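You operate a simulated robot arm through the tools that you are given. There is no shell and no other tool.

You run a simulated robot arm. Do the job below in one go: nothing can be reset, and whatever is moved stays where it is left.

## Task
View the grey card on the light box at 10 klx, then file it under FILMS.
Fine: lay it on, film switch on, turn the dimmer till the display shows 10; then dimmer to 0, switch off; shut the drawer.

Only the result counts: the job must be done as asked and must still hold three seconds after the hand-in. Knocking over, shifting, dropping, spilling or breaking anything else fails it.

## Robot
A 7-joint arm with a fingered hand, fixed in place. Base frame: the origin is on the floor under the middle of its stand, x ahead of it, y to its left, z up; the work surface is at about z = 80. Units: cm, degrees, N and s.
It reaches about 122.8 cm from its shoulder. Its first joint turns from -115.0 to 115.0 degrees. Payload 5 kg.
The tool frame sits at the grasp point between the pads (the TCP): z along the fingers, y along the line on which they close. The tips reach 3.2 cm beyond it. The gripper opens to 16 cm; its body begins 8.9 cm behind the TCP. The gripper is a hand of 4 fingers: y runs from the thumb to the fingers, the wrist lies at [0, 0, -26.7] in the tool frame, and closing takes about 1.5 s.
Orientation is that of the tool frame in the base frame, as a unit quaternion [w, x, y, z]. With the fingers straight down and closing along the base's y, the tool's x points along the base's -x, its y along +y and its z along -z.

## Interface
- The arm moves only by the tool move_arm. Its argument "plan" is a list of rows, each an object (a shift or turn left out is 0, a gripper value left out holds the last) with "grip": the closure, from 0 (fully open) to 1 (shut); "offset": the shift along the tool's x, y, z in m, a list of three; "angular": the turn, a rotation vector about the tool's x, y, z in degrees, a list of three. In form: [{"grip": grip, "offset": [dx, dy, dz], "angular": [wx, wy, wz]}, ...]. A call has 1 to 20 rows; each row is the pose to reach, as a shift and turn from the pose commanded when the call began, along the tool's axes at that moment. Rows are played at 5 a second. More than 5 cm and 8.6 degrees between two rows, or a gripper value outside its range, and nothing of the call is played. A pose out of reach is approached as far as the arm can. The call stops where the force on the tool passes 40 N (or 10 N more than at its start, if that is more) or the arm is blocked; 0.2 s more then pass. Each finger travels about 4.5 cm/s and halts on what it meets, pressing with about 33 N; the grip force reading is that of the motor and also rises with nothing between the fingers. The clock runs only during rows and for 0.2 s after the last one: add rows that repeat a pose to give the fingers time. It gives the time, the measured TCP pose, the force on the tool (base axes), the opening and the grip force at its end, in the units of the frame above (readings bear some noise), with the torque about the TCP (base axes, N m) and any sound that the robot's microphone picked up.
- Cameras (640 x 400 px; columns grow to the right, rows downward): "scene" is fixed at [22.65, -66.37, 144.86]; the picture's right is [0.51, -0.86, 0.00], its down [-0.57, -0.34, -0.75] and it looks along [0.64, 0.38, -0.67] (base axes); focal length 227 px, centre (320, 200). "wrist" rides on the gripper at [8, -0.4, -11.4] in the tool frame; the picture's right is [0.05, 1.00, 0.00], its down [-0.81, 0.04, -0.58] and it looks along [-0.58, 0.03, 0.82] (tool axes); focal length 265 px, centre (320, 200). There is no depth. A picture from a camera that has moved, and an enlarged one, comes with that camera's place and axes in the base frame and with its lens. The place of the scene camera against the robot may be out by one fixed shift of up to 2.5 cm in any direction.
- grab_frame(camera): a new picture of that camera. No time passes.
- lift_body(by): slides the trunk up (or, below 0, down) by that many cm; the arm rides with it, the base frame stays. It gives what a move gives, with no picture.
- set_grasp(shape): the hand has 4 fingers and takes this shape, open, in about a second: jaw (thumb against the fingers, like two jaws); tri (thumb and two fingers); tip (a fingertip pinch); poke (one finger out to press); point (the index stretched); flat (the hand flat); cup (the hand cupped); fist (a fist). The gripper value then closes the fingers along that shape, each until it touches; the sizes above hold for jaw. It gives what a move gives, with no picture.
- zoom(camera, box): a new picture of the part [left, top, right, bottom] of that camera's present view, enlarged. No time passes.
- job_done(): hands the job in; it is judged then, once.

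Places have to be worked out from the pictures, the camera data and where the tool is seen. Open the gripper and draw the arm clear of the work before you hand the job in, unless the task says otherwise.

The tools are called as name(argument=value, ...) on one line, values as JSON. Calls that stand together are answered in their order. move_arm: Moves the arm, as the interface text tells. Its arguments: {"type":"object","properties":{"plan":{"type":"array"}},"required":["plan"]} The other tools are called the same way: lift_body (by) moves the trunk up or down; set_grasp (shape) gives the hand a shape; grab_frame (camera) takes a picture; zoom (camera, box) takes an enlarged picture of a part of a camera's view; job_done () hands the job in.

At the start:

```text
time: 0.0
tool_pos: [73.6, -3.99, 125.06]
orientation: [-0.001, 0.0, 1.0, 0.002]
force: [-0.8, 0.5, 0.8]
moment: [-0.03, -0.01, -0.04]
grip_width: 15.99
grip_force: 0.0
shape: jaw
trunk travel left (down, up): [-70.0, 29.0]
```

scene: 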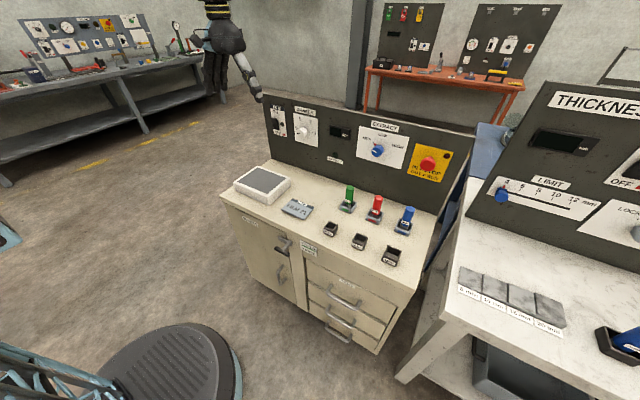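
wrist: 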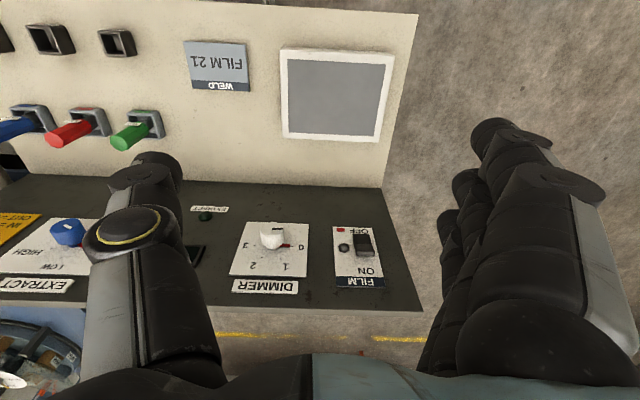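

I start by looking closely at the bench, the panel and the drawers before moving anything.

zoom(camera="scene", box=[215, 90, 455, 240])

zoom(camera="scene", box=[215, 190, 425, 360])

zoom(camera="wrist", box=[160, 20, 440, 200])

zoom(camera="wrist", box=[160, 180, 440, 360])

```text
2.67 times, centred on (335, 165) of scene
camera zoom: at [22.65, -66.37, 144.86], right [0.51, -0.86, 0.0], down [-0.57, -0.34, -0.75], along [0.64, 0.38, -0.67], focal length 605 px, centre (280, 293)
```

zoom: 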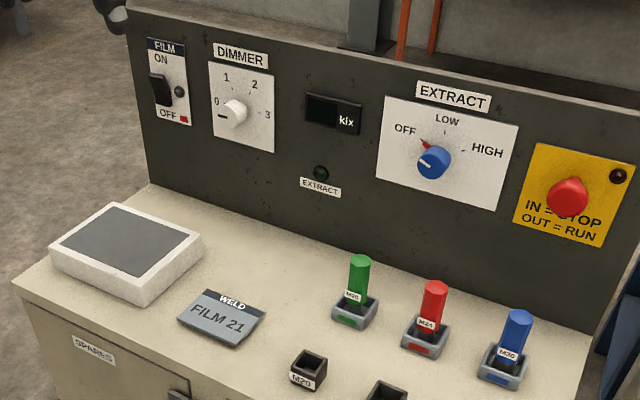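

```text
2.35 times, centred on (320, 275) of scene
camera zoom: at [22.65, -66.37, 144.86], right [0.51, -0.86, 0.0], down [-0.57, -0.34, -0.75], along [0.64, 0.38, -0.67], focal length 534 px, centre (320, 24)
```

zoom: 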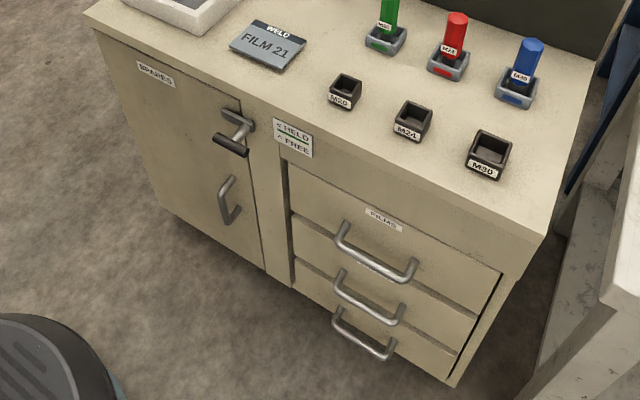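

```text
2.22 times, centred on (300, 110) of wrist
camera zoom: at [65.6, -4.44, 136.32], right [-0.05, 1.0, 0.0], down [0.81, 0.04, 0.58], along [0.58, 0.03, -0.82], focal length 590 px, centre (364, 400)
```

zoom: 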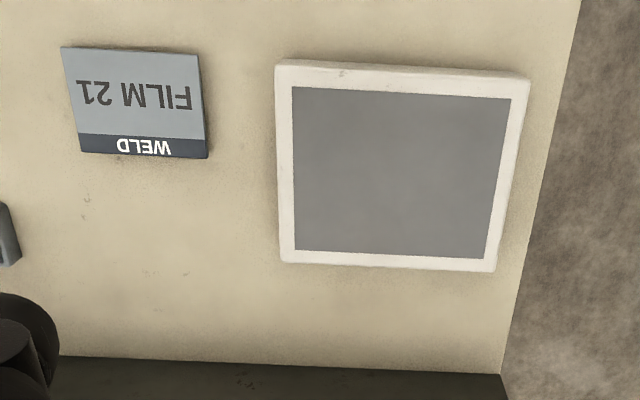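

```text
2.22 times, centred on (300, 270) of wrist
camera zoom: at [65.6, -4.44, 136.32], right [-0.05, 1.0, 0.0], down [0.81, 0.04, 0.58], along [0.58, 0.03, -0.82], focal length 590 px, centre (364, 44)
```

zoom: 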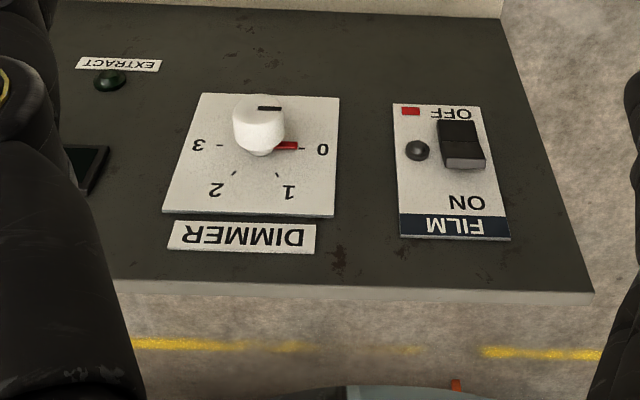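

The bench controls are clear from these views. Next I check the hand's finger geometry in the air, with a close-up of the hand, the panel and the light box.

zoom(camera="scene", box=[180, 0, 300, 110])

zoom(camera="scene", box=[215, 155, 335, 230])

zoom(camera="scene", box=[230, 200, 330, 290])

```text
3.64 times, centred on (240, 55) of scene
camera zoom: at [22.65, -66.37, 144.86], right [0.51, -0.86, 0.0], down [-0.57, -0.34, -0.75], along [0.64, 0.38, -0.67], focal length 825 px, centre (611, 727)
```

zoom: 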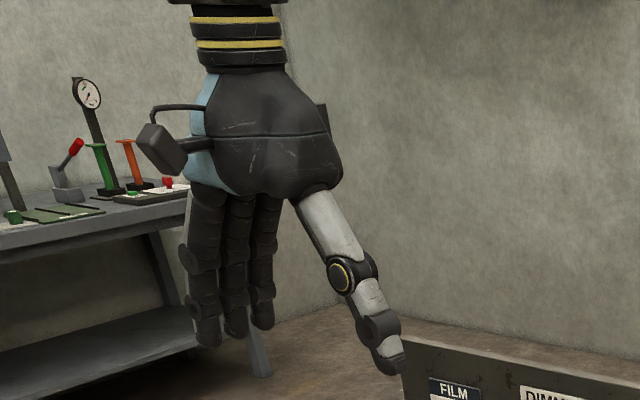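

```text
5.33 times, centred on (275, 192) of scene
camera zoom: at [22.65, -66.37, 144.86], right [0.51, -0.86, 0.0], down [-0.57, -0.34, -0.75], along [0.64, 0.38, -0.67], focal length 1211 px, centre (560, 240)
```

zoom: 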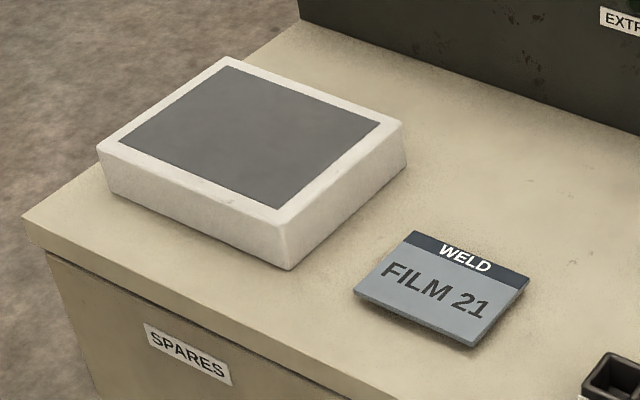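

```text
4.44 times, centred on (280, 245) of scene
camera zoom: at [22.65, -66.37, 144.86], right [0.51, -0.86, 0.0], down [-0.57, -0.34, -0.75], along [0.64, 0.38, -0.67], focal length 1009 px, centre (498, 0)
```

zoom: 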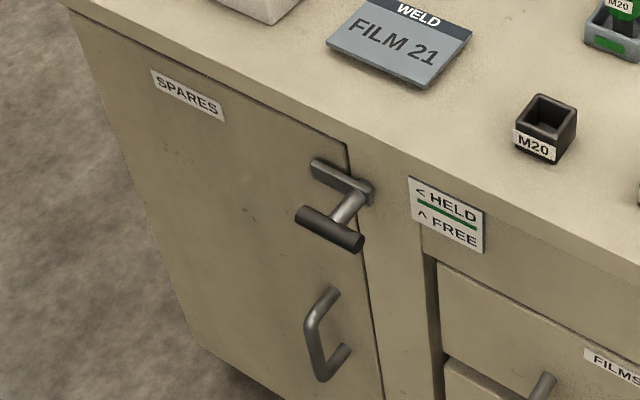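

The box top is flat and flush, and the card lies flat on the bench. I close the hand partly in the air to see how the fingertips move and how grip maps to opening.

move_arm(plan=[{"grip": 0.35}, {"grip": 0.35}, {"grip": 0.35}, {"grip": 0.35}])

zoom(camera="scene", box=[180, 0, 300, 110])

grab_frame(camera="wrist")

```text
time: 1.0
tool_pos: [73.51, -3.89, 125.07]
orientation: [0.0, -0.001, 1.0, 0.0]
force: [-0.2, -0.3, -0.1]
moment: [0.01, 0.01, -0.03]
grip_width: 10.48
grip_force: 0.0
shape: jaw
trunk travel left (down, up): [-70.0, 29.0]
```

```text
3.64 times, centred on (240, 55) of scene
camera zoom: at [22.65, -66.37, 144.86], right [0.51, -0.86, 0.0], down [-0.57, -0.34, -0.75], along [0.64, 0.38, -0.67], focal length 825 px, centre (611, 727)
```

zoom: 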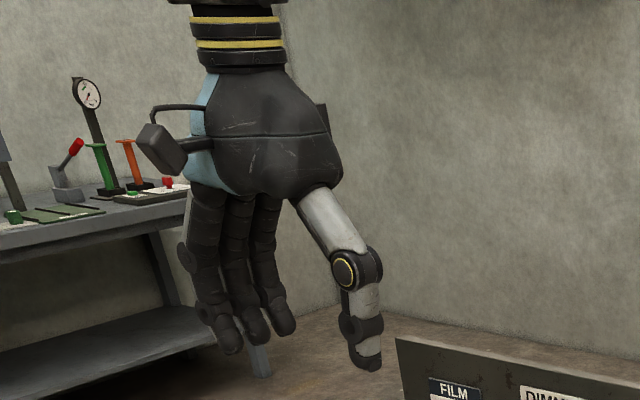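

```text
taken
camera wrist: at [65.6, -4.44, 136.32], right [-0.05, 1.0, 0.0], down [0.81, 0.04, 0.58], along [0.58, 0.03, -0.82], focal length 265 px, centre (320, 200)
```

wrist: 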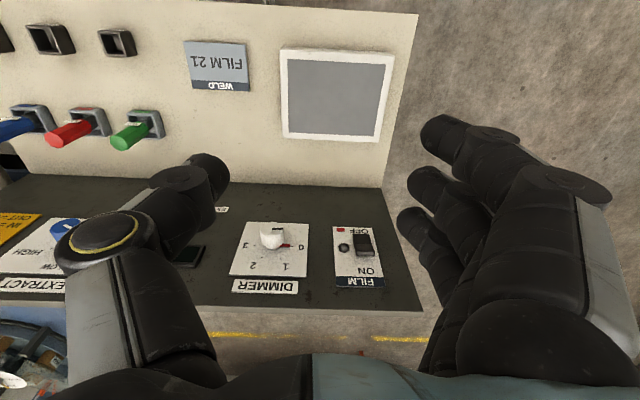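

Opening follows 16·(1−grip), and the tips curl inward as they close, which helps with a flat card. I place the card at about x 75.3, y −23.1 (roughly 11 × 8 cm, square to the axes), so I move above it with a 13 cm opening.

move_arm(plan=[{"grip": 0.2, "offset": [-0.004, -0.045, 0.0]}, {"grip": 0.2, "offset": [-0.008, -0.09, 0.0]}, {"grip": 0.2, "offset": [-0.012, -0.135, 0.0]}, {"grip": 0.2, "offset": [-0.017, -0.191, 0.01]}, {"grip": 0.2, "offset": [-0.017, -0.191, 0.06]}, {"grip": 0.2, "offset": [-0.017, -0.191, 0.11]}, {"grip": 0.2, "offset": [-0.017, -0.191, 0.16]}, {"grip": 0.2, "offset": [-0.017, -0.191, 0.21]}, {"grip": 0.2, "offset": [-0.017, -0.191, 0.26]}, {"grip": 0.2, "offset": [-0.017, -0.191, 0.3]}, {"grip": 0.2, "offset": [-0.017, -0.191, 0.3]}])

grab_frame(camera="wrist")

grab_frame(camera="scene")

```text
refused: row 4 steps farther than a row can; nothing moved
```

```text
taken
camera wrist: at [65.6, -4.44, 136.32], right [-0.05, 1.0, 0.0], down [0.81, 0.04, 0.58], along [0.58, 0.03, -0.82], focal length 265 px, centre (320, 200)
```

wrist: 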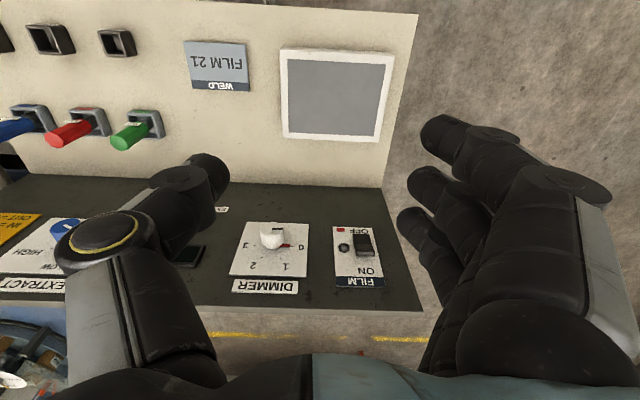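

```text
taken
```

scene: 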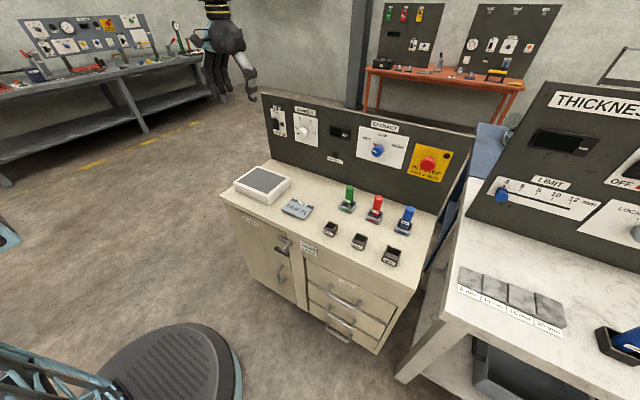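

One row stepped 5.6 cm, over the 5 cm limit, so nothing moved. I resend the same path with smaller steps.

move_arm(plan=[{"grip": 0.2, "offset": [-0.004, -0.04, 0.0]}, {"grip": 0.2, "offset": [-0.008, -0.08, 0.0]}, {"grip": 0.2, "offset": [-0.012, -0.12, 0.0]}, {"grip": 0.2, "offset": [-0.015, -0.16, 0.0]}, {"grip": 0.2, "offset": [-0.017, -0.191, 0.02]}, {"grip": 0.2, "offset": [-0.017, -0.191, 0.06]}, {"grip": 0.2, "offset": [-0.017, -0.191, 0.105]}, {"grip": 0.2, "offset": [-0.017, -0.191, 0.15]}, {"grip": 0.2, "offset": [-0.017, -0.191, 0.195]}, {"grip": 0.2, "offset": [-0.017, -0.191, 0.24]}, {"grip": 0.2, "offset": [-0.017, -0.191, 0.28]}, {"grip": 0.2, "offset": [-0.017, -0.191, 0.3]}, {"grip": 0.2, "offset": [-0.017, -0.191, 0.3]}])

grab_frame(camera="wrist")

grab_frame(camera="scene")

```text
time: 3.8
tool_pos: [75.27, -23.11, 95.17]
orientation: [0.001, 0.0, 1.0, 0.001]
force: [0.6, -0.3, -1.1]
moment: [-0.02, 0.0, 0.02]
grip_width: 12.77
grip_force: 0.1
shape: jaw
trunk travel left (down, up): [-70.0, 29.0]
```

```text
taken
camera wrist: at [67.22, -23.51, 106.33], right [-0.05, 1.0, 0.0], down [0.81, 0.04, 0.58], along [0.58, 0.03, -0.82], focal length 265 px, centre (320, 200)
```

wrist: 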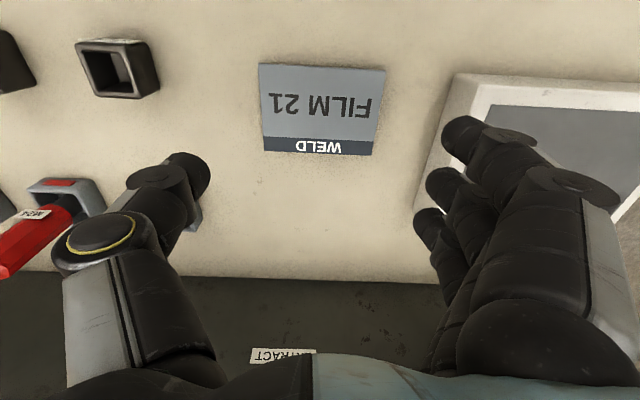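

```text
taken
```

scene: 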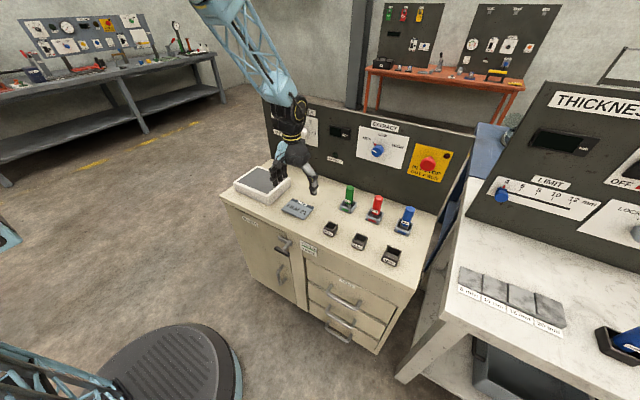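

The new view puts the card centre at (75.2, −23.05), right under the tool, with the fingers clear of the light box and blocks. I descend to just above the bench.

move_arm(plan=[{"grip": 0.2, "offset": [0.0, 0.0, 0.04]}, {"grip": 0.2, "offset": [0.0, 0.0, 0.075]}, {"grip": 0.2, "offset": [0.0, 0.0, 0.1]}, {"grip": 0.2, "offset": [0.0, 0.0, 0.108]}, {"grip": 0.2, "offset": [0.0, 0.0, 0.112]}, {"grip": 0.2, "offset": [0.0, 0.0, 0.112]}])

grab_frame(camera="wrist")

zoom(camera="scene", box=[235, 145, 365, 235])

```text
time: 5.2
tool_pos: [75.27, -22.97, 83.9]
orientation: [0.0, 0.0, 1.0, 0.002]
force: [0.7, -0.4, 0.6]
moment: [-0.05, 0.01, 0.02]
grip_width: 12.78
grip_force: 0.0
shape: jaw
trunk travel left (down, up): [-70.0, 29.0]
```

```text
taken
camera wrist: at [67.32, -23.52, 95.13], right [-0.05, 1.0, 0.0], down [0.81, 0.04, 0.58], along [0.58, 0.03, -0.82], focal length 265 px, centre (320, 200)
```

wrist: 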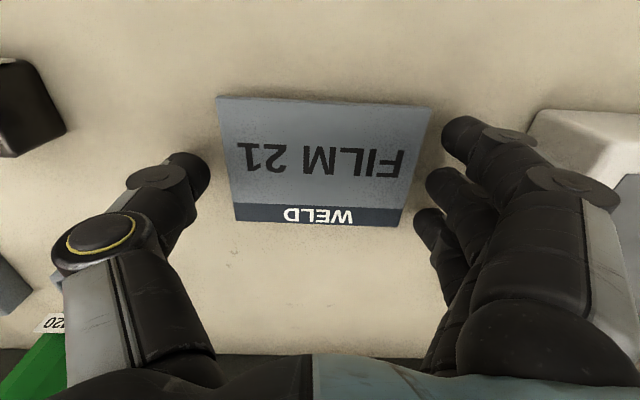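

```text
4.44 times, centred on (300, 190) of scene
camera zoom: at [22.65, -66.37, 144.86], right [0.51, -0.86, 0.0], down [-0.57, -0.34, -0.75], along [0.64, 0.38, -0.67], focal length 1009 px, centre (409, 244)
```

zoom: 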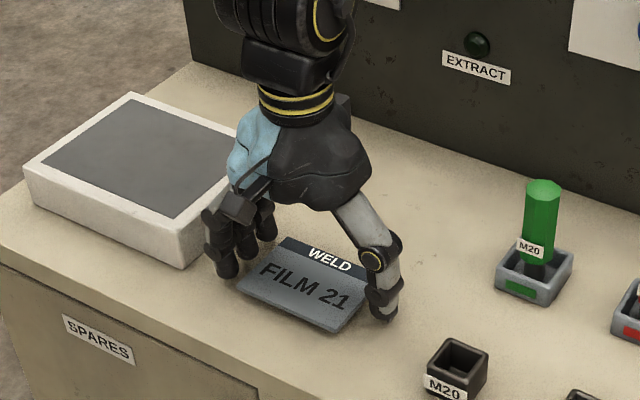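

There is no contact yet, and the thumb and fingers straddle the card's ends. I lower another 4 mm and close gently.

move_arm(plan=[{"grip": 0.2, "offset": [0.0, 0.0, 0.002]}, {"grip": 0.2, "offset": [0.0, 0.0, 0.004]}, {"grip": 0.25, "offset": [0.0, 0.0, 0.004]}, {"grip": 0.3, "offset": [0.0, 0.0, 0.004]}, {"grip": 0.35, "offset": [0.0, 0.0, 0.004]}, {"grip": 0.4, "offset": [0.0, 0.0, 0.004]}, {"grip": 0.4, "offset": [0.0, 0.0, 0.004]}, {"grip": 0.4, "offset": [0.0, 0.0, 0.004]}])

grab_frame(camera="wrist")

zoom(camera="scene", box=[265, 180, 345, 230])

```text
time: 7.0
tool_pos: [75.26, -22.91, 83.55]
orientation: [0.0, 0.0, 1.0, 0.001]
force: [0.1, 0.2, 0.4]
moment: [-0.02, -0.02, -0.02]
grip_width: 10.5
grip_force: 33.2
shape: jaw
trunk travel left (down, up): [-70.0, 29.0]
```

```text
taken
camera wrist: at [67.3, -23.51, 94.72], right [-0.05, 1.0, 0.0], down [0.82, 0.04, 0.58], along [0.58, 0.03, -0.82], focal length 265 px, centre (320, 200)
```

wrist: 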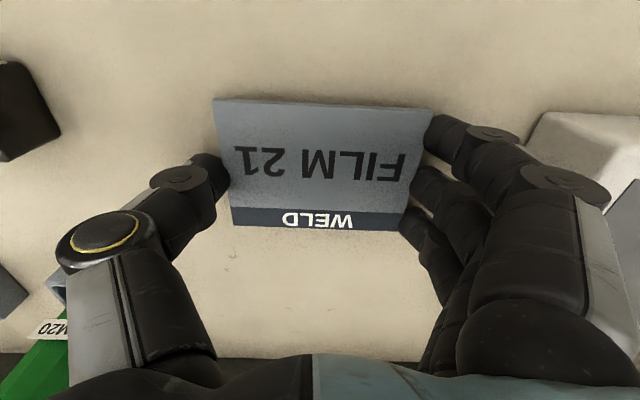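

```text
8.00 times, centred on (305, 205) of scene
camera zoom: at [22.65, -66.37, 144.86], right [0.51, -0.86, 0.0], down [-0.57, -0.34, -0.75], along [0.64, 0.38, -0.67], focal length 1816 px, centre (440, 160)
```

zoom: 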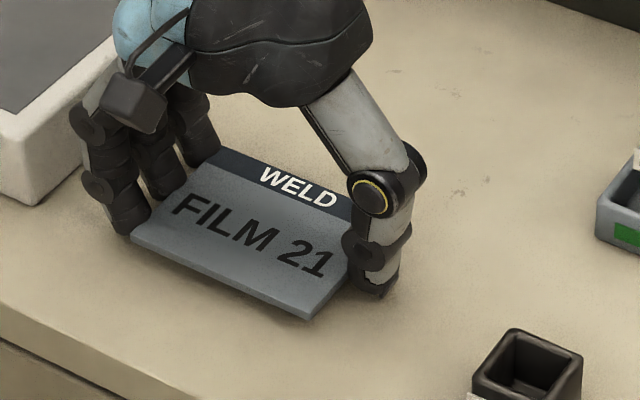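

The grip force is 33 N at 10.5 cm, so the fingers hold the card by its ends. I lift slowly and check that it comes along.

move_arm(plan=[{"grip": 0.45, "offset": [0.0, 0.0, 0.004]}, {"grip": 0.45, "offset": [0.0, 0.0, -0.005]}, {"grip": 0.45, "offset": [0.0, 0.0, -0.015]}, {"grip": 0.45, "offset": [0.0, 0.0, -0.03]}, {"grip": 0.45, "offset": [0.0, 0.0, -0.05]}, {"grip": 0.45, "offset": [0.0, 0.0, -0.07]}, {"grip": 0.45, "offset": [0.0, 0.0, -0.07]}])

grab_frame(camera="wrist")

zoom(camera="scene", box=[235, 145, 365, 235])

```text
time: 8.6
tool_pos: [75.23, -22.97, 90.41]
orientation: [0.0, -0.001, 1.0, 0.001]
force: [-0.2, 0.5, -0.2]
moment: [-0.02, 0.01, 0.04]
grip_width: 10.47
grip_force: 33.2
shape: jaw
trunk travel left (down, up): [-70.0, 29.0]
```

```text
taken
camera wrist: at [67.33, -23.55, 101.65], right [-0.05, 1.0, 0.0], down [0.82, 0.04, 0.58], along [0.58, 0.03, -0.82], focal length 265 px, centre (320, 200)
```

wrist: 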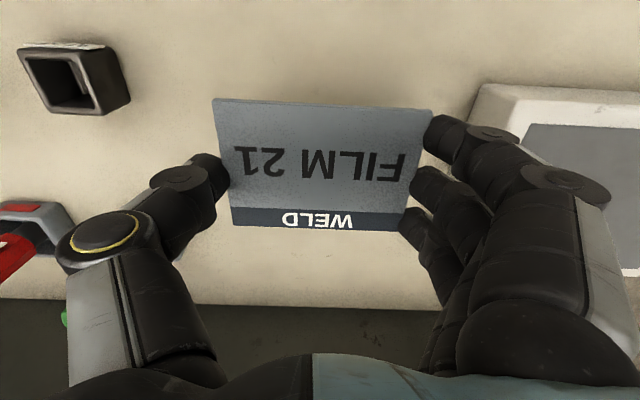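

```text
4.44 times, centred on (300, 190) of scene
camera zoom: at [22.65, -66.37, 144.86], right [0.51, -0.86, 0.0], down [-0.57, -0.34, -0.75], along [0.64, 0.38, -0.67], focal length 1009 px, centre (409, 244)
```

zoom: 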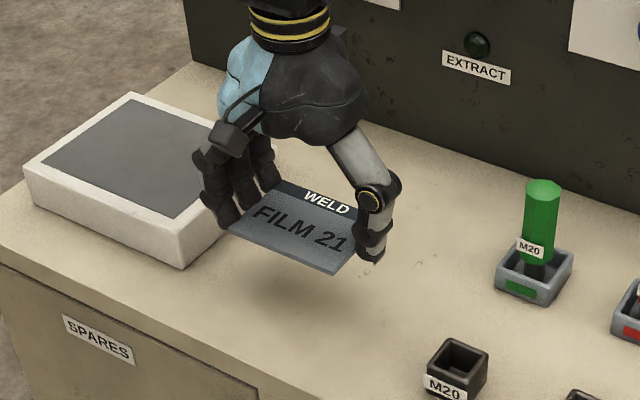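

The card is held level and lifted clean. I zoom in on the light box to pin down the height of its top.

zoom(camera="wrist", box=[440, 60, 640, 185])

zoom(camera="scene", box=[225, 150, 305, 210])

```text
3.20 times, centred on (540, 122) of wrist
camera zoom: at [67.33, -23.55, 101.65], right [-0.05, 1.0, 0.0], down [0.82, 0.04, 0.58], along [0.58, 0.03, -0.82], focal length 849 px, centre (-384, 448)
```

zoom: 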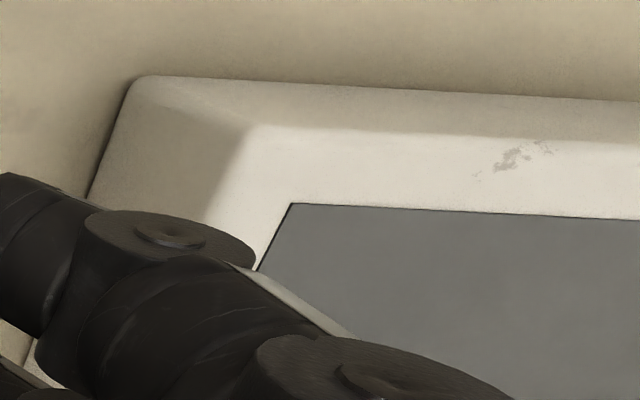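

```text
6.67 times, centred on (265, 180) of scene
camera zoom: at [22.65, -66.37, 144.86], right [0.51, -0.86, 0.0], down [-0.57, -0.34, -0.75], along [0.64, 0.38, -0.67], focal length 1513 px, centre (687, 333)
```

zoom: 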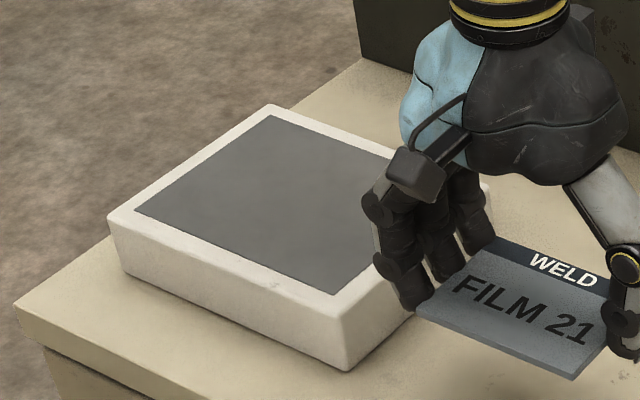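

The two views agree that the box top is at about z 84.2 and the grey screen spans x 72.9–86, y −9.7–7.7, so its centre is (79.4, −1.0). I carry the card up and over to there and stop about 1 cm above the screen.

move_arm(plan=[{"grip": 0.45, "offset": [0.0, 0.0, -0.03]}, {"grip": 0.45, "offset": [0.0, 0.01, -0.06]}, {"grip": 0.45, "offset": [-0.006, 0.04, -0.06]}, {"grip": 0.45, "offset": [-0.012, 0.07, -0.06]}, {"grip": 0.45, "offset": [-0.018, 0.1, -0.06]}, {"grip": 0.45, "offset": [-0.024, 0.13, -0.06]}, {"grip": 0.45, "offset": [-0.03, 0.16, -0.06]}, {"grip": 0.45, "offset": [-0.036, 0.19, -0.06]}, {"grip": 0.45, "offset": [-0.0415, 0.215, -0.06]}, {"grip": 0.45, "offset": [-0.0415, 0.221, -0.05]}, {"grip": 0.45, "offset": [-0.0415, 0.221, -0.03]}, {"grip": 0.45, "offset": [-0.0415, 0.221, -0.005]}, {"grip": 0.45, "offset": [-0.0415, 0.221, 0.01]}, {"grip": 0.45, "offset": [-0.0415, 0.221, 0.0165]}, {"grip": 0.45, "offset": [-0.0415, 0.221, 0.0165]}])

grab_frame(camera="wrist")

zoom(camera="scene", box=[205, 115, 335, 205])

```text
time: 11.8
tool_pos: [79.43, -0.97, 88.85]
orientation: [0.0, 0.001, 1.0, 0.001]
force: [0.0, -0.6, -0.1]
moment: [0.03, -0.01, 0.02]
grip_width: 10.47
grip_force: 32.7
shape: jaw
trunk travel left (down, up): [-70.0, 29.0]
```

```text
taken
camera wrist: at [71.49, -1.44, 100.1], right [-0.05, 1.0, 0.0], down [0.81, 0.04, 0.58], along [0.58, 0.03, -0.82], focal length 265 px, centre (320, 200)
```

wrist: 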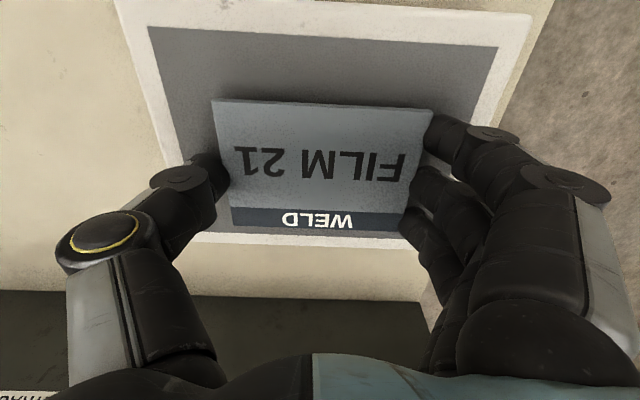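

```text
4.44 times, centred on (270, 160) of scene
camera zoom: at [22.65, -66.37, 144.86], right [0.51, -0.86, 0.0], down [-0.57, -0.34, -0.75], along [0.64, 0.38, -0.67], focal length 1009 px, centre (542, 378)
```

zoom: 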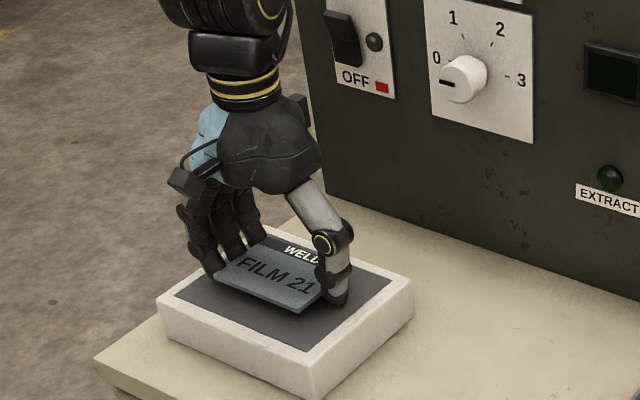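

The card is centred over the screen with about 1 cm to go. I lower it in small steps and watch the force.

move_arm(plan=[{"grip": 0.45, "offset": [0.0, 0.0, 0.004]}, {"grip": 0.45, "offset": [0.0, 0.0, 0.007]}, {"grip": 0.45, "offset": [0.0, 0.0, 0.009]}, {"grip": 0.45, "offset": [0.0, 0.0, 0.009]}])

zoom(camera="scene", box=[235, 155, 305, 205])

```text
time: 12.8
tool_pos: [79.51, -0.96, 88.29]
orientation: [0.003, 0.001, 1.0, 0.0]
force: [-1.3, -0.9, 35.1]
moment: [0.56, 0.1, -0.05]
grip_width: 10.44
grip_force: 33.2
shape: jaw
trunk travel left (down, up): [-70.0, 29.0]
```

```text
8.00 times, centred on (270, 180) of scene
camera zoom: at [22.65, -66.37, 144.86], right [0.51, -0.86, 0.0], down [-0.57, -0.34, -0.75], along [0.64, 0.38, -0.67], focal length 1816 px, centre (720, 360)
```

zoom: 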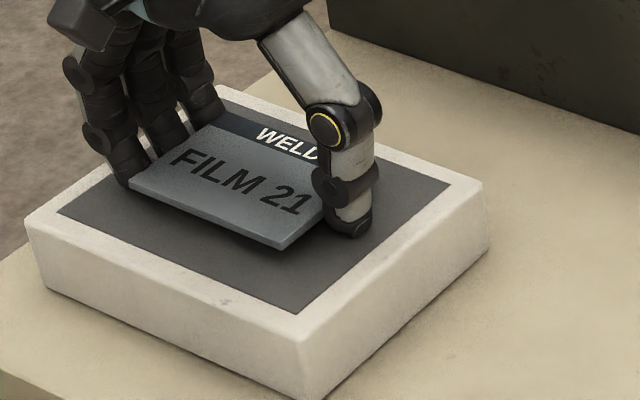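

Contact at 35 N, so the card and fingertips are on the screen. I ease the pressure off and open the fingers to let the card lie there.

move_arm(plan=[{"grip": 0.45, "offset": [0.0, 0.0, -0.003]}, {"grip": 0.45, "offset": [0.0, 0.0, -0.004]}, {"grip": 0.35, "offset": [0.0, 0.0, -0.004]}, {"grip": 0.3, "offset": [0.0, 0.0, -0.004]}, {"grip": 0.25, "offset": [0.0, 0.0, -0.004]}, {"grip": 0.2, "offset": [0.0, 0.0, -0.004]}, {"grip": 0.2, "offset": [0.0, 0.0, -0.006]}, {"grip": 0.2, "offset": [0.0, 0.0, -0.006]}])

grab_frame(camera="wrist")

zoom(camera="scene", box=[235, 155, 305, 205])

```text
time: 14.6
tool_pos: [79.44, -0.94, 88.42]
orientation: [0.001, -0.001, 1.0, 0.0]
force: [-0.6, 0.1, 0.5]
moment: [0.0, -0.01, 0.01]
grip_width: 12.79
grip_force: 0.1
shape: jaw
trunk travel left (down, up): [-70.0, 29.0]
```

```text
taken
camera wrist: at [71.45, -1.38, 99.74], right [-0.05, 1.0, 0.0], down [0.82, 0.04, 0.58], along [0.58, 0.03, -0.82], focal length 265 px, centre (320, 200)
```

wrist: 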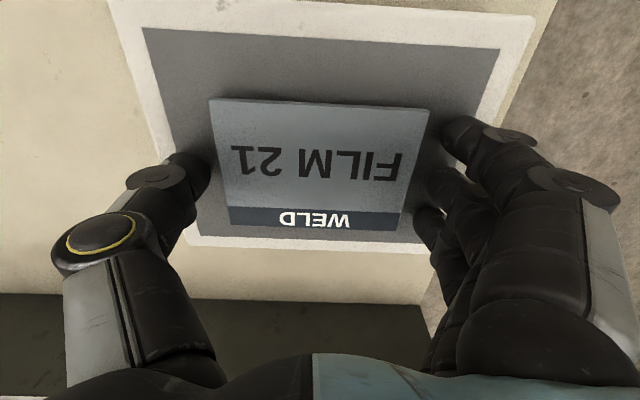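

```text
8.00 times, centred on (270, 180) of scene
camera zoom: at [22.65, -66.37, 144.86], right [0.51, -0.86, 0.0], down [-0.57, -0.34, -0.75], along [0.64, 0.38, -0.67], focal length 1816 px, centre (720, 360)
```

zoom: 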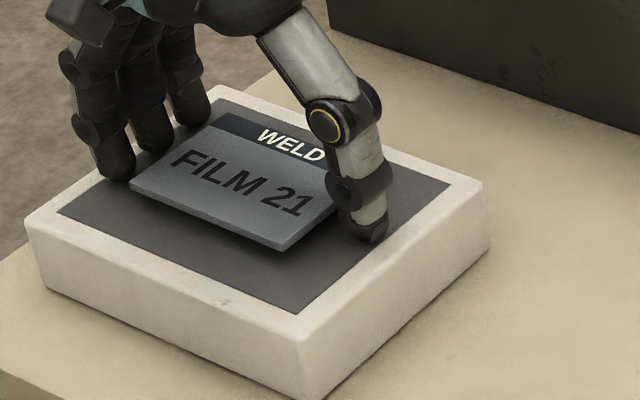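

The card lies flat and centred on the light box. I rise clear, back off and pitch the hand so the wrist camera can look squarely at the panel.

move_arm(plan=[{"grip": 0.1, "offset": [0.0, 0.0, -0.02]}, {"grip": 0.1, "offset": [0.0, 0.0, -0.06]}, {"grip": 0.1, "offset": [0.0, 0.0, -0.1]}, {"grip": 0.1, "offset": [0.0, 0.0, -0.14]}, {"grip": 0.1, "offset": [0.02, 0.0, -0.17], "angular": [0, -7, 0]}, {"grip": 0.1, "offset": [0.05, 0.0, -0.19], "angular": [0, -14, 0]}, {"grip": 0.1, "offset": [0.08, -0.01, -0.2], "angular": [0, -21, 0]}, {"grip": 0.1, "offset": [0.11, -0.02, -0.21], "angular": [0, -28, 0]}, {"grip": 0.1, "offset": [0.13, -0.02, -0.21], "angular": [0, -35, 0]}, {"grip": 0.1, "offset": [0.13, -0.02, -0.21], "angular": [0, -35, 0]}])

grab_frame(camera="wrist")

grab_frame(camera="scene")

```text
time: 16.8
tool_pos: [66.43, -3.34, 109.64]
orientation: [0.302, 0.002, 0.953, 0.001]
force: [-0.9, -0.1, 0.9]
moment: [0.06, -0.01, 0.03]
grip_width: 14.39
grip_force: 0.1
shape: jaw
trunk travel left (down, up): [-70.0, 29.0]
```

```text
taken
camera wrist: at [53.38, -3.67, 114.18], right [-0.04, 1.0, -0.03], down [0.34, 0.04, 0.94], along [0.94, 0.03, -0.34], focal length 265 px, centre (320, 200)
```

wrist: 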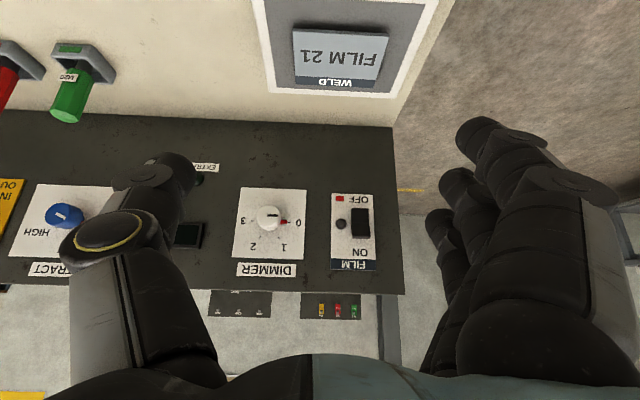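

```text
taken
```

scene: 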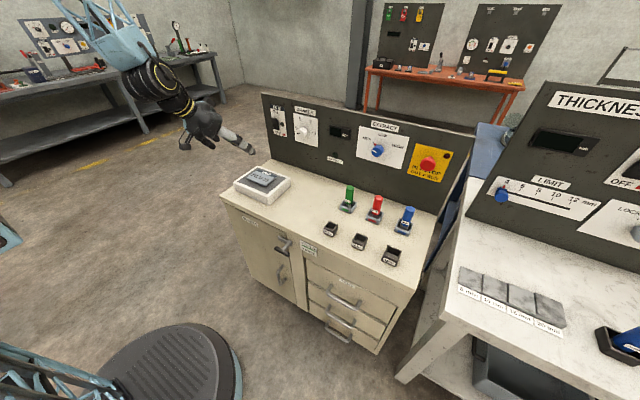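

Now I have a frontal view of the panel (upside-down in the picture). I enlarge it to measure the switch, knob and display.

zoom(camera="wrist", box=[225, 170, 405, 282])

zoom(camera="wrist", box=[0, 130, 250, 290])

zoom(camera="scene", box=[260, 90, 360, 155])

```text
3.56 times, centred on (315, 226) of wrist
camera zoom: at [53.38, -3.67, 114.18], right [-0.04, 1.0, -0.03], down [0.34, 0.04, 0.94], along [0.94, 0.03, -0.34], focal length 944 px, centre (338, 108)
```

zoom: 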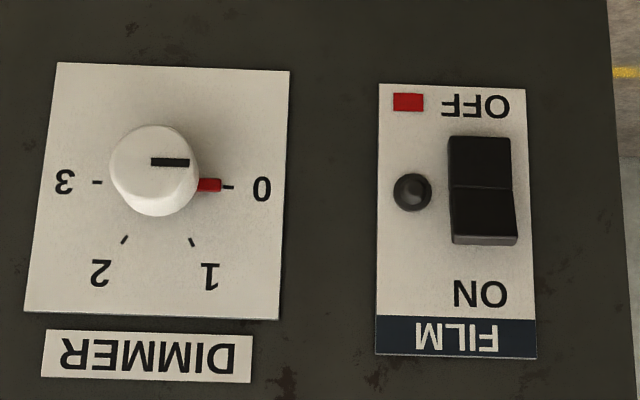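

```text
2.50 times, centred on (125, 210) of wrist
camera zoom: at [53.38, -3.67, 114.18], right [-0.04, 1.0, -0.03], down [0.34, 0.04, 0.94], along [0.94, 0.03, -0.34], focal length 664 px, centre (808, 175)
```

zoom: 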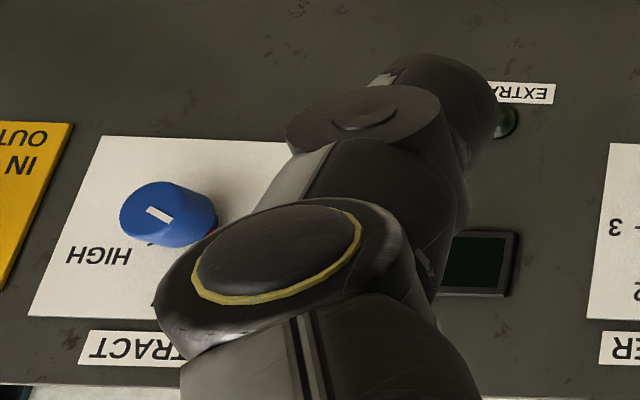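

```text
6.15 times, centred on (310, 122) of scene
camera zoom: at [22.65, -66.37, 144.86], right [0.51, -0.86, 0.0], down [-0.57, -0.34, -0.75], along [0.64, 0.38, -0.67], focal length 1397 px, centre (382, 677)
```

zoom: 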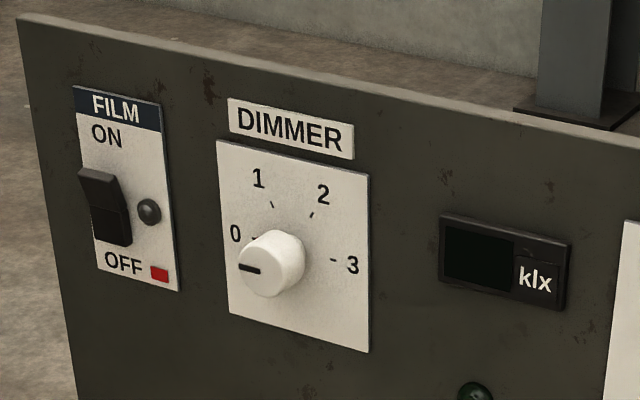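

The rocker is raised at its top (ON) half, around y 5.3, z 103, and the knob axis is near y −11.1, z 101.5, with its pointer at 0 on the left. I shape the hand to poke here in free space and look at where the finger ends up.

set_grasp(shape="poke")

grab_frame(camera="wrist")

zoom(camera="scene", box=[140, 50, 290, 170])

```text
time: 17.7
tool_pos: [66.54, -2.88, 109.59]
orientation: [0.3, 0.0, 0.954, 0.001]
force: [0.2, -0.3, 0.0]
moment: [0.02, 0.01, 0.04]
grip_width: 0.0
grip_force: 0.1
shape: poke
trunk travel left (down, up): [-70.0, 29.0]
```

```text
taken
camera wrist: at [53.42, -3.39, 114.17], right [-0.04, 1.0, -0.03], down [0.34, 0.04, 0.94], along [0.94, 0.03, -0.34], focal length 265 px, centre (320, 200)
```

wrist: 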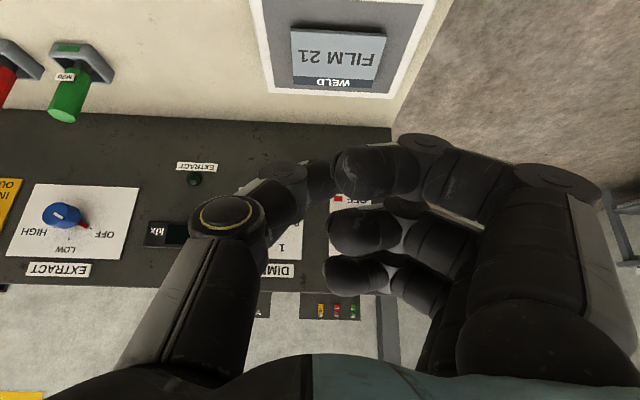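

```text
3.33 times, centred on (215, 110) of scene
camera zoom: at [22.65, -66.37, 144.86], right [0.51, -0.86, 0.0], down [-0.57, -0.34, -0.75], along [0.64, 0.38, -0.67], focal length 757 px, centre (670, 500)
```

zoom: 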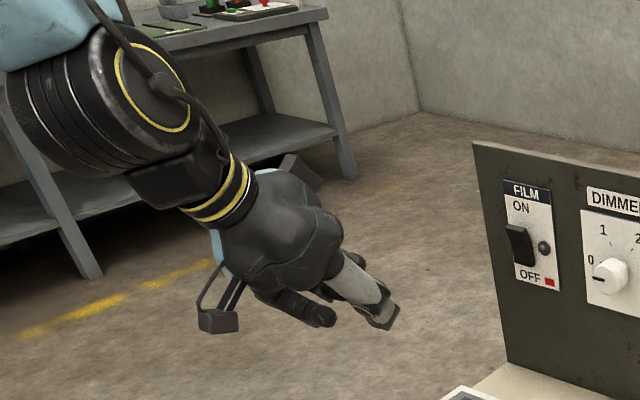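

The poke shape may still have been forming, so I let a second pass without moving and look again.

move_arm(plan=[{"offset": [0, 0, 0]}, {"offset": [0, 0, 0]}, {"offset": [0, 0, 0]}])

grab_frame(camera="wrist")

zoom(camera="scene", box=[160, 90, 270, 170])

```text
time: 18.5
tool_pos: [66.44, -2.96, 109.64]
orientation: [0.301, 0.0, 0.954, 0.001]
force: [0.8, -0.7, -0.8]
moment: [0.01, 0.01, 0.01]
grip_width: 0.01
grip_force: 0.0
shape: poke
trunk travel left (down, up): [-70.0, 29.0]
```

```text
taken
camera wrist: at [53.42, -3.39, 114.17], right [-0.04, 1.0, -0.03], down [0.34, 0.04, 0.94], along [0.94, 0.03, -0.34], focal length 265 px, centre (320, 200)
```

wrist: 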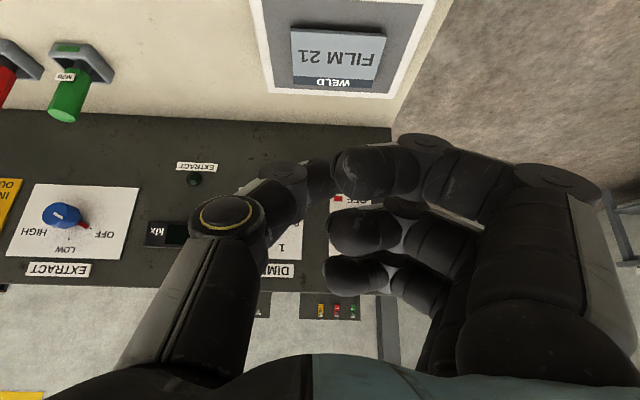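

```text
5.00 times, centred on (215, 130) of scene
camera zoom: at [22.65, -66.37, 144.86], right [0.51, -0.86, 0.0], down [-0.57, -0.34, -0.75], along [0.64, 0.38, -0.67], focal length 1135 px, centre (845, 550)
```

zoom: 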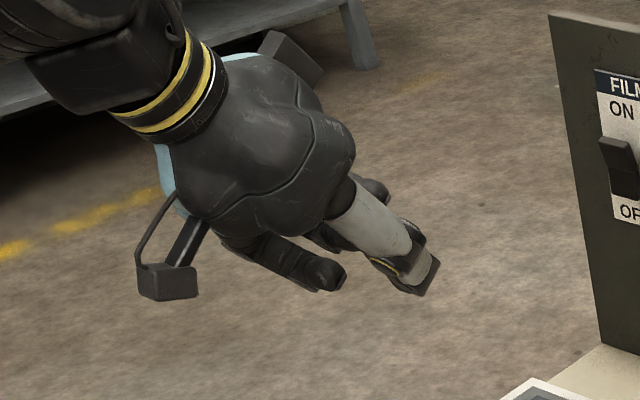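

Poke leaves all the fingers curled with no clear single tip. I try the "point" shape and compare.

set_grasp(shape="point")

grab_frame(camera="wrist")

zoom(camera="scene", box=[160, 90, 270, 170])

```text
time: 19.4
tool_pos: [66.43, -2.97, 109.57]
orientation: [0.301, 0.001, 0.954, 0.0]
force: [-0.6, -0.5, 0.3]
moment: [-0.02, -0.01, 0.02]
grip_width: 15.23
grip_force: 0.0
shape: point
trunk travel left (down, up): [-70.0, 29.0]
```

```text
taken
camera wrist: at [53.42, -3.39, 114.17], right [-0.04, 1.0, -0.03], down [0.34, 0.04, 0.94], along [0.94, 0.03, -0.34], focal length 265 px, centre (320, 200)
```

wrist: 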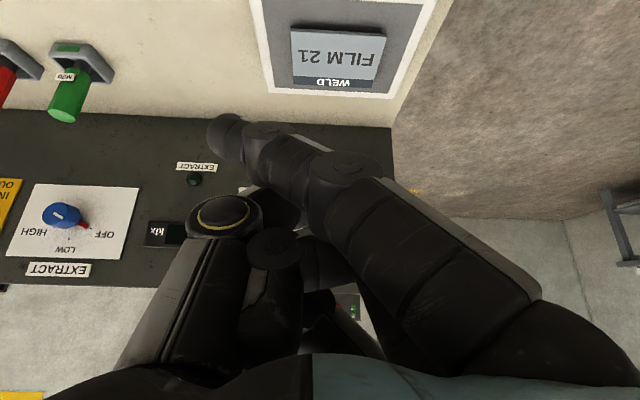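

```text
5.00 times, centred on (215, 130) of scene
camera zoom: at [22.65, -66.37, 144.86], right [0.51, -0.86, 0.0], down [-0.57, -0.34, -0.75], along [0.64, 0.38, -0.67], focal length 1135 px, centre (845, 550)
```

zoom: 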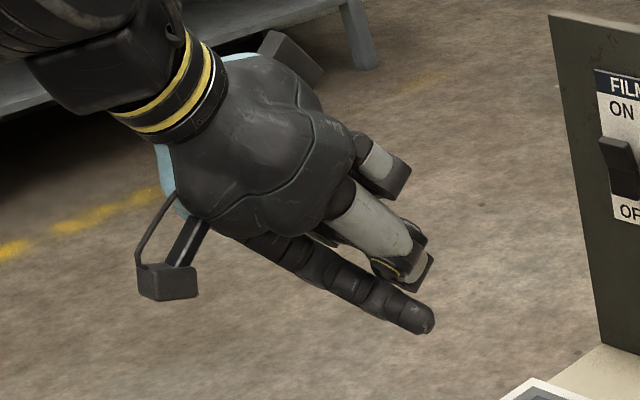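

"Point" stretches the index clear of the others, with its tip at about (65.3, −7.9, 106.5). Both cameras agree on that, and it equals roughly (2.7, −4.9, 2) in the tool frame. I turn the hand to face the panel, staying well back, to line the index up with the rocker.

move_arm(plan=[{"offset": [-0.0128, 0.0188, 0.0154], "angular": [0, -7.86, 0]}, {"offset": [-0.0257, 0.0376, 0.0309], "angular": [0, -15.71, 0]}, {"offset": [-0.0385, 0.0564, 0.0463], "angular": [0, -23.57, 0]}, {"offset": [-0.0513, 0.0752, 0.0618], "angular": [0, -31.43, 0]}, {"offset": [-0.0641, 0.094, 0.0772], "angular": [0, -39.29, 0]}, {"offset": [-0.077, 0.1128, 0.0927], "angular": [0, -47.14, 0]}, {"offset": [-0.0898, 0.1316, 0.1081], "angular": [0, -55, 0]}, {"offset": [-0.0898, 0.1316, 0.1081], "angular": [0, -55, 0]}])

grab_frame(camera="wrist")

grab_frame(camera="scene")

zoom(camera="scene", box=[210, 70, 330, 150])

```text
time: 21.2
tool_pos: [80.03, 10.24, 105.98]
orientation: [0.708, 0.0, 0.706, 0.001]
force: [0.5, 0.2, -0.5]
moment: [0.04, 0.0, 0.0]
grip_width: 15.22
grip_force: 0.1
shape: point
trunk travel left (down, up): [-70.0, 29.0]
```

```text
taken
camera wrist: at [68.72, 9.81, 97.78], right [0.0, 1.0, -0.05], down [-0.58, 0.04, 0.81], along [0.81, 0.03, 0.58], focal length 265 px, centre (320, 200)
```

wrist: 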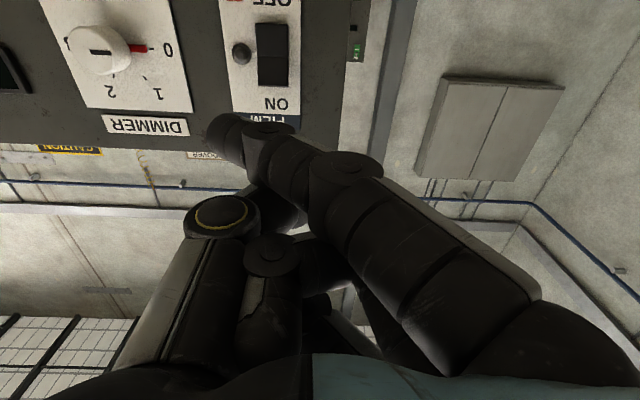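

```text
taken
```

scene: 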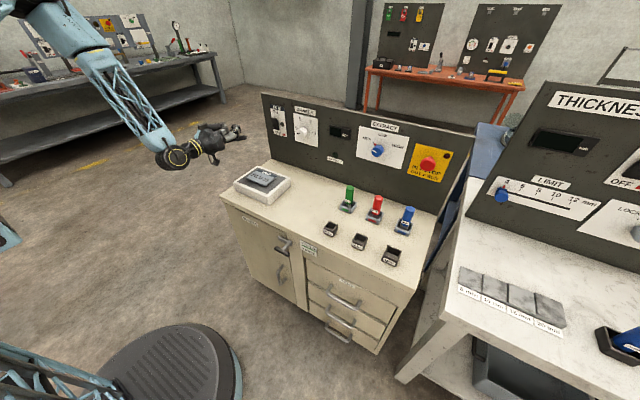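

```text
5.00 times, centred on (270, 110) of scene
camera zoom: at [22.65, -66.37, 144.86], right [0.51, -0.86, 0.0], down [-0.57, -0.34, -0.75], along [0.64, 0.38, -0.67], focal length 1135 px, centre (570, 650)
```

zoom: 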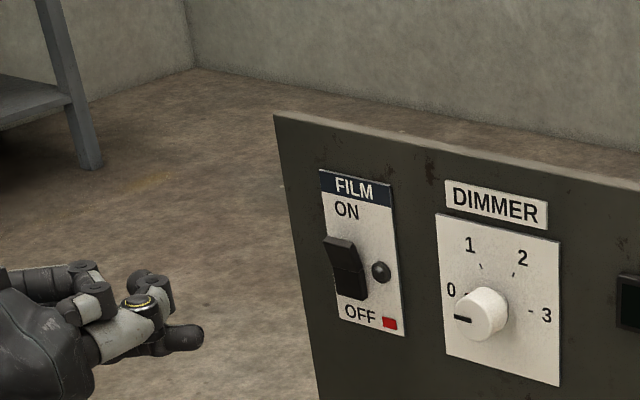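

The triangulated index tip is at about (82, 5.15, 102.7), and the rocker's ON half is at y ≈ 5.1, z ≈ 103.2. I raise 4 mm and advance 15 cm, stopping short of contact.

move_arm(plan=[{"offset": [-0.004, 0, 0.04]}, {"offset": [-0.004, 0, 0.08]}, {"offset": [-0.004, 0, 0.115]}, {"offset": [-0.004, 0, 0.14]}, {"offset": [-0.004, 0, 0.15]}, {"offset": [-0.004, 0, 0.15]}])

grab_frame(camera="wrist")

zoom(camera="scene", box=[225, 80, 345, 160])

```text
time: 22.6
tool_pos: [95.07, 10.21, 106.3]
orientation: [0.707, 0.001, 0.707, 0.001]
force: [0.1, -0.2, -0.4]
moment: [-0.01, 0.03, 0.01]
grip_width: 15.23
grip_force: 0.1
shape: point
trunk travel left (down, up): [-70.0, 29.0]
```

```text
taken
camera wrist: at [83.79, 9.78, 98.13], right [0.0, 1.0, -0.05], down [-0.58, 0.04, 0.82], along [0.82, 0.03, 0.58], focal length 265 px, centre (320, 200)
```

wrist: 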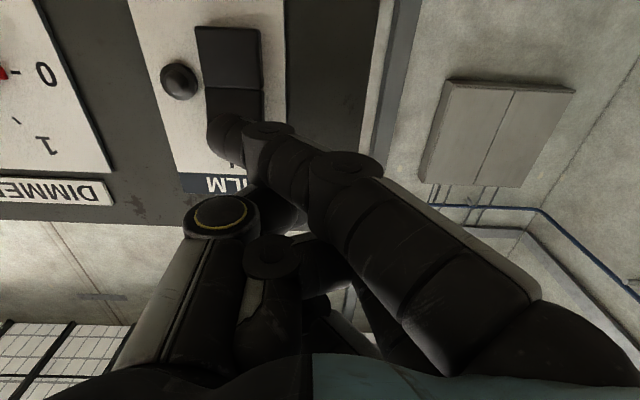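

```text
5.00 times, centred on (285, 120) of scene
camera zoom: at [22.65, -66.37, 144.86], right [0.51, -0.86, 0.0], down [-0.57, -0.34, -0.75], along [0.64, 0.38, -0.67], focal length 1135 px, centre (495, 600)
```

zoom: 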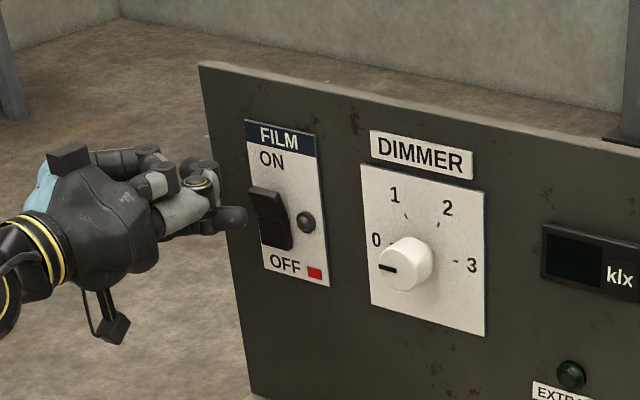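

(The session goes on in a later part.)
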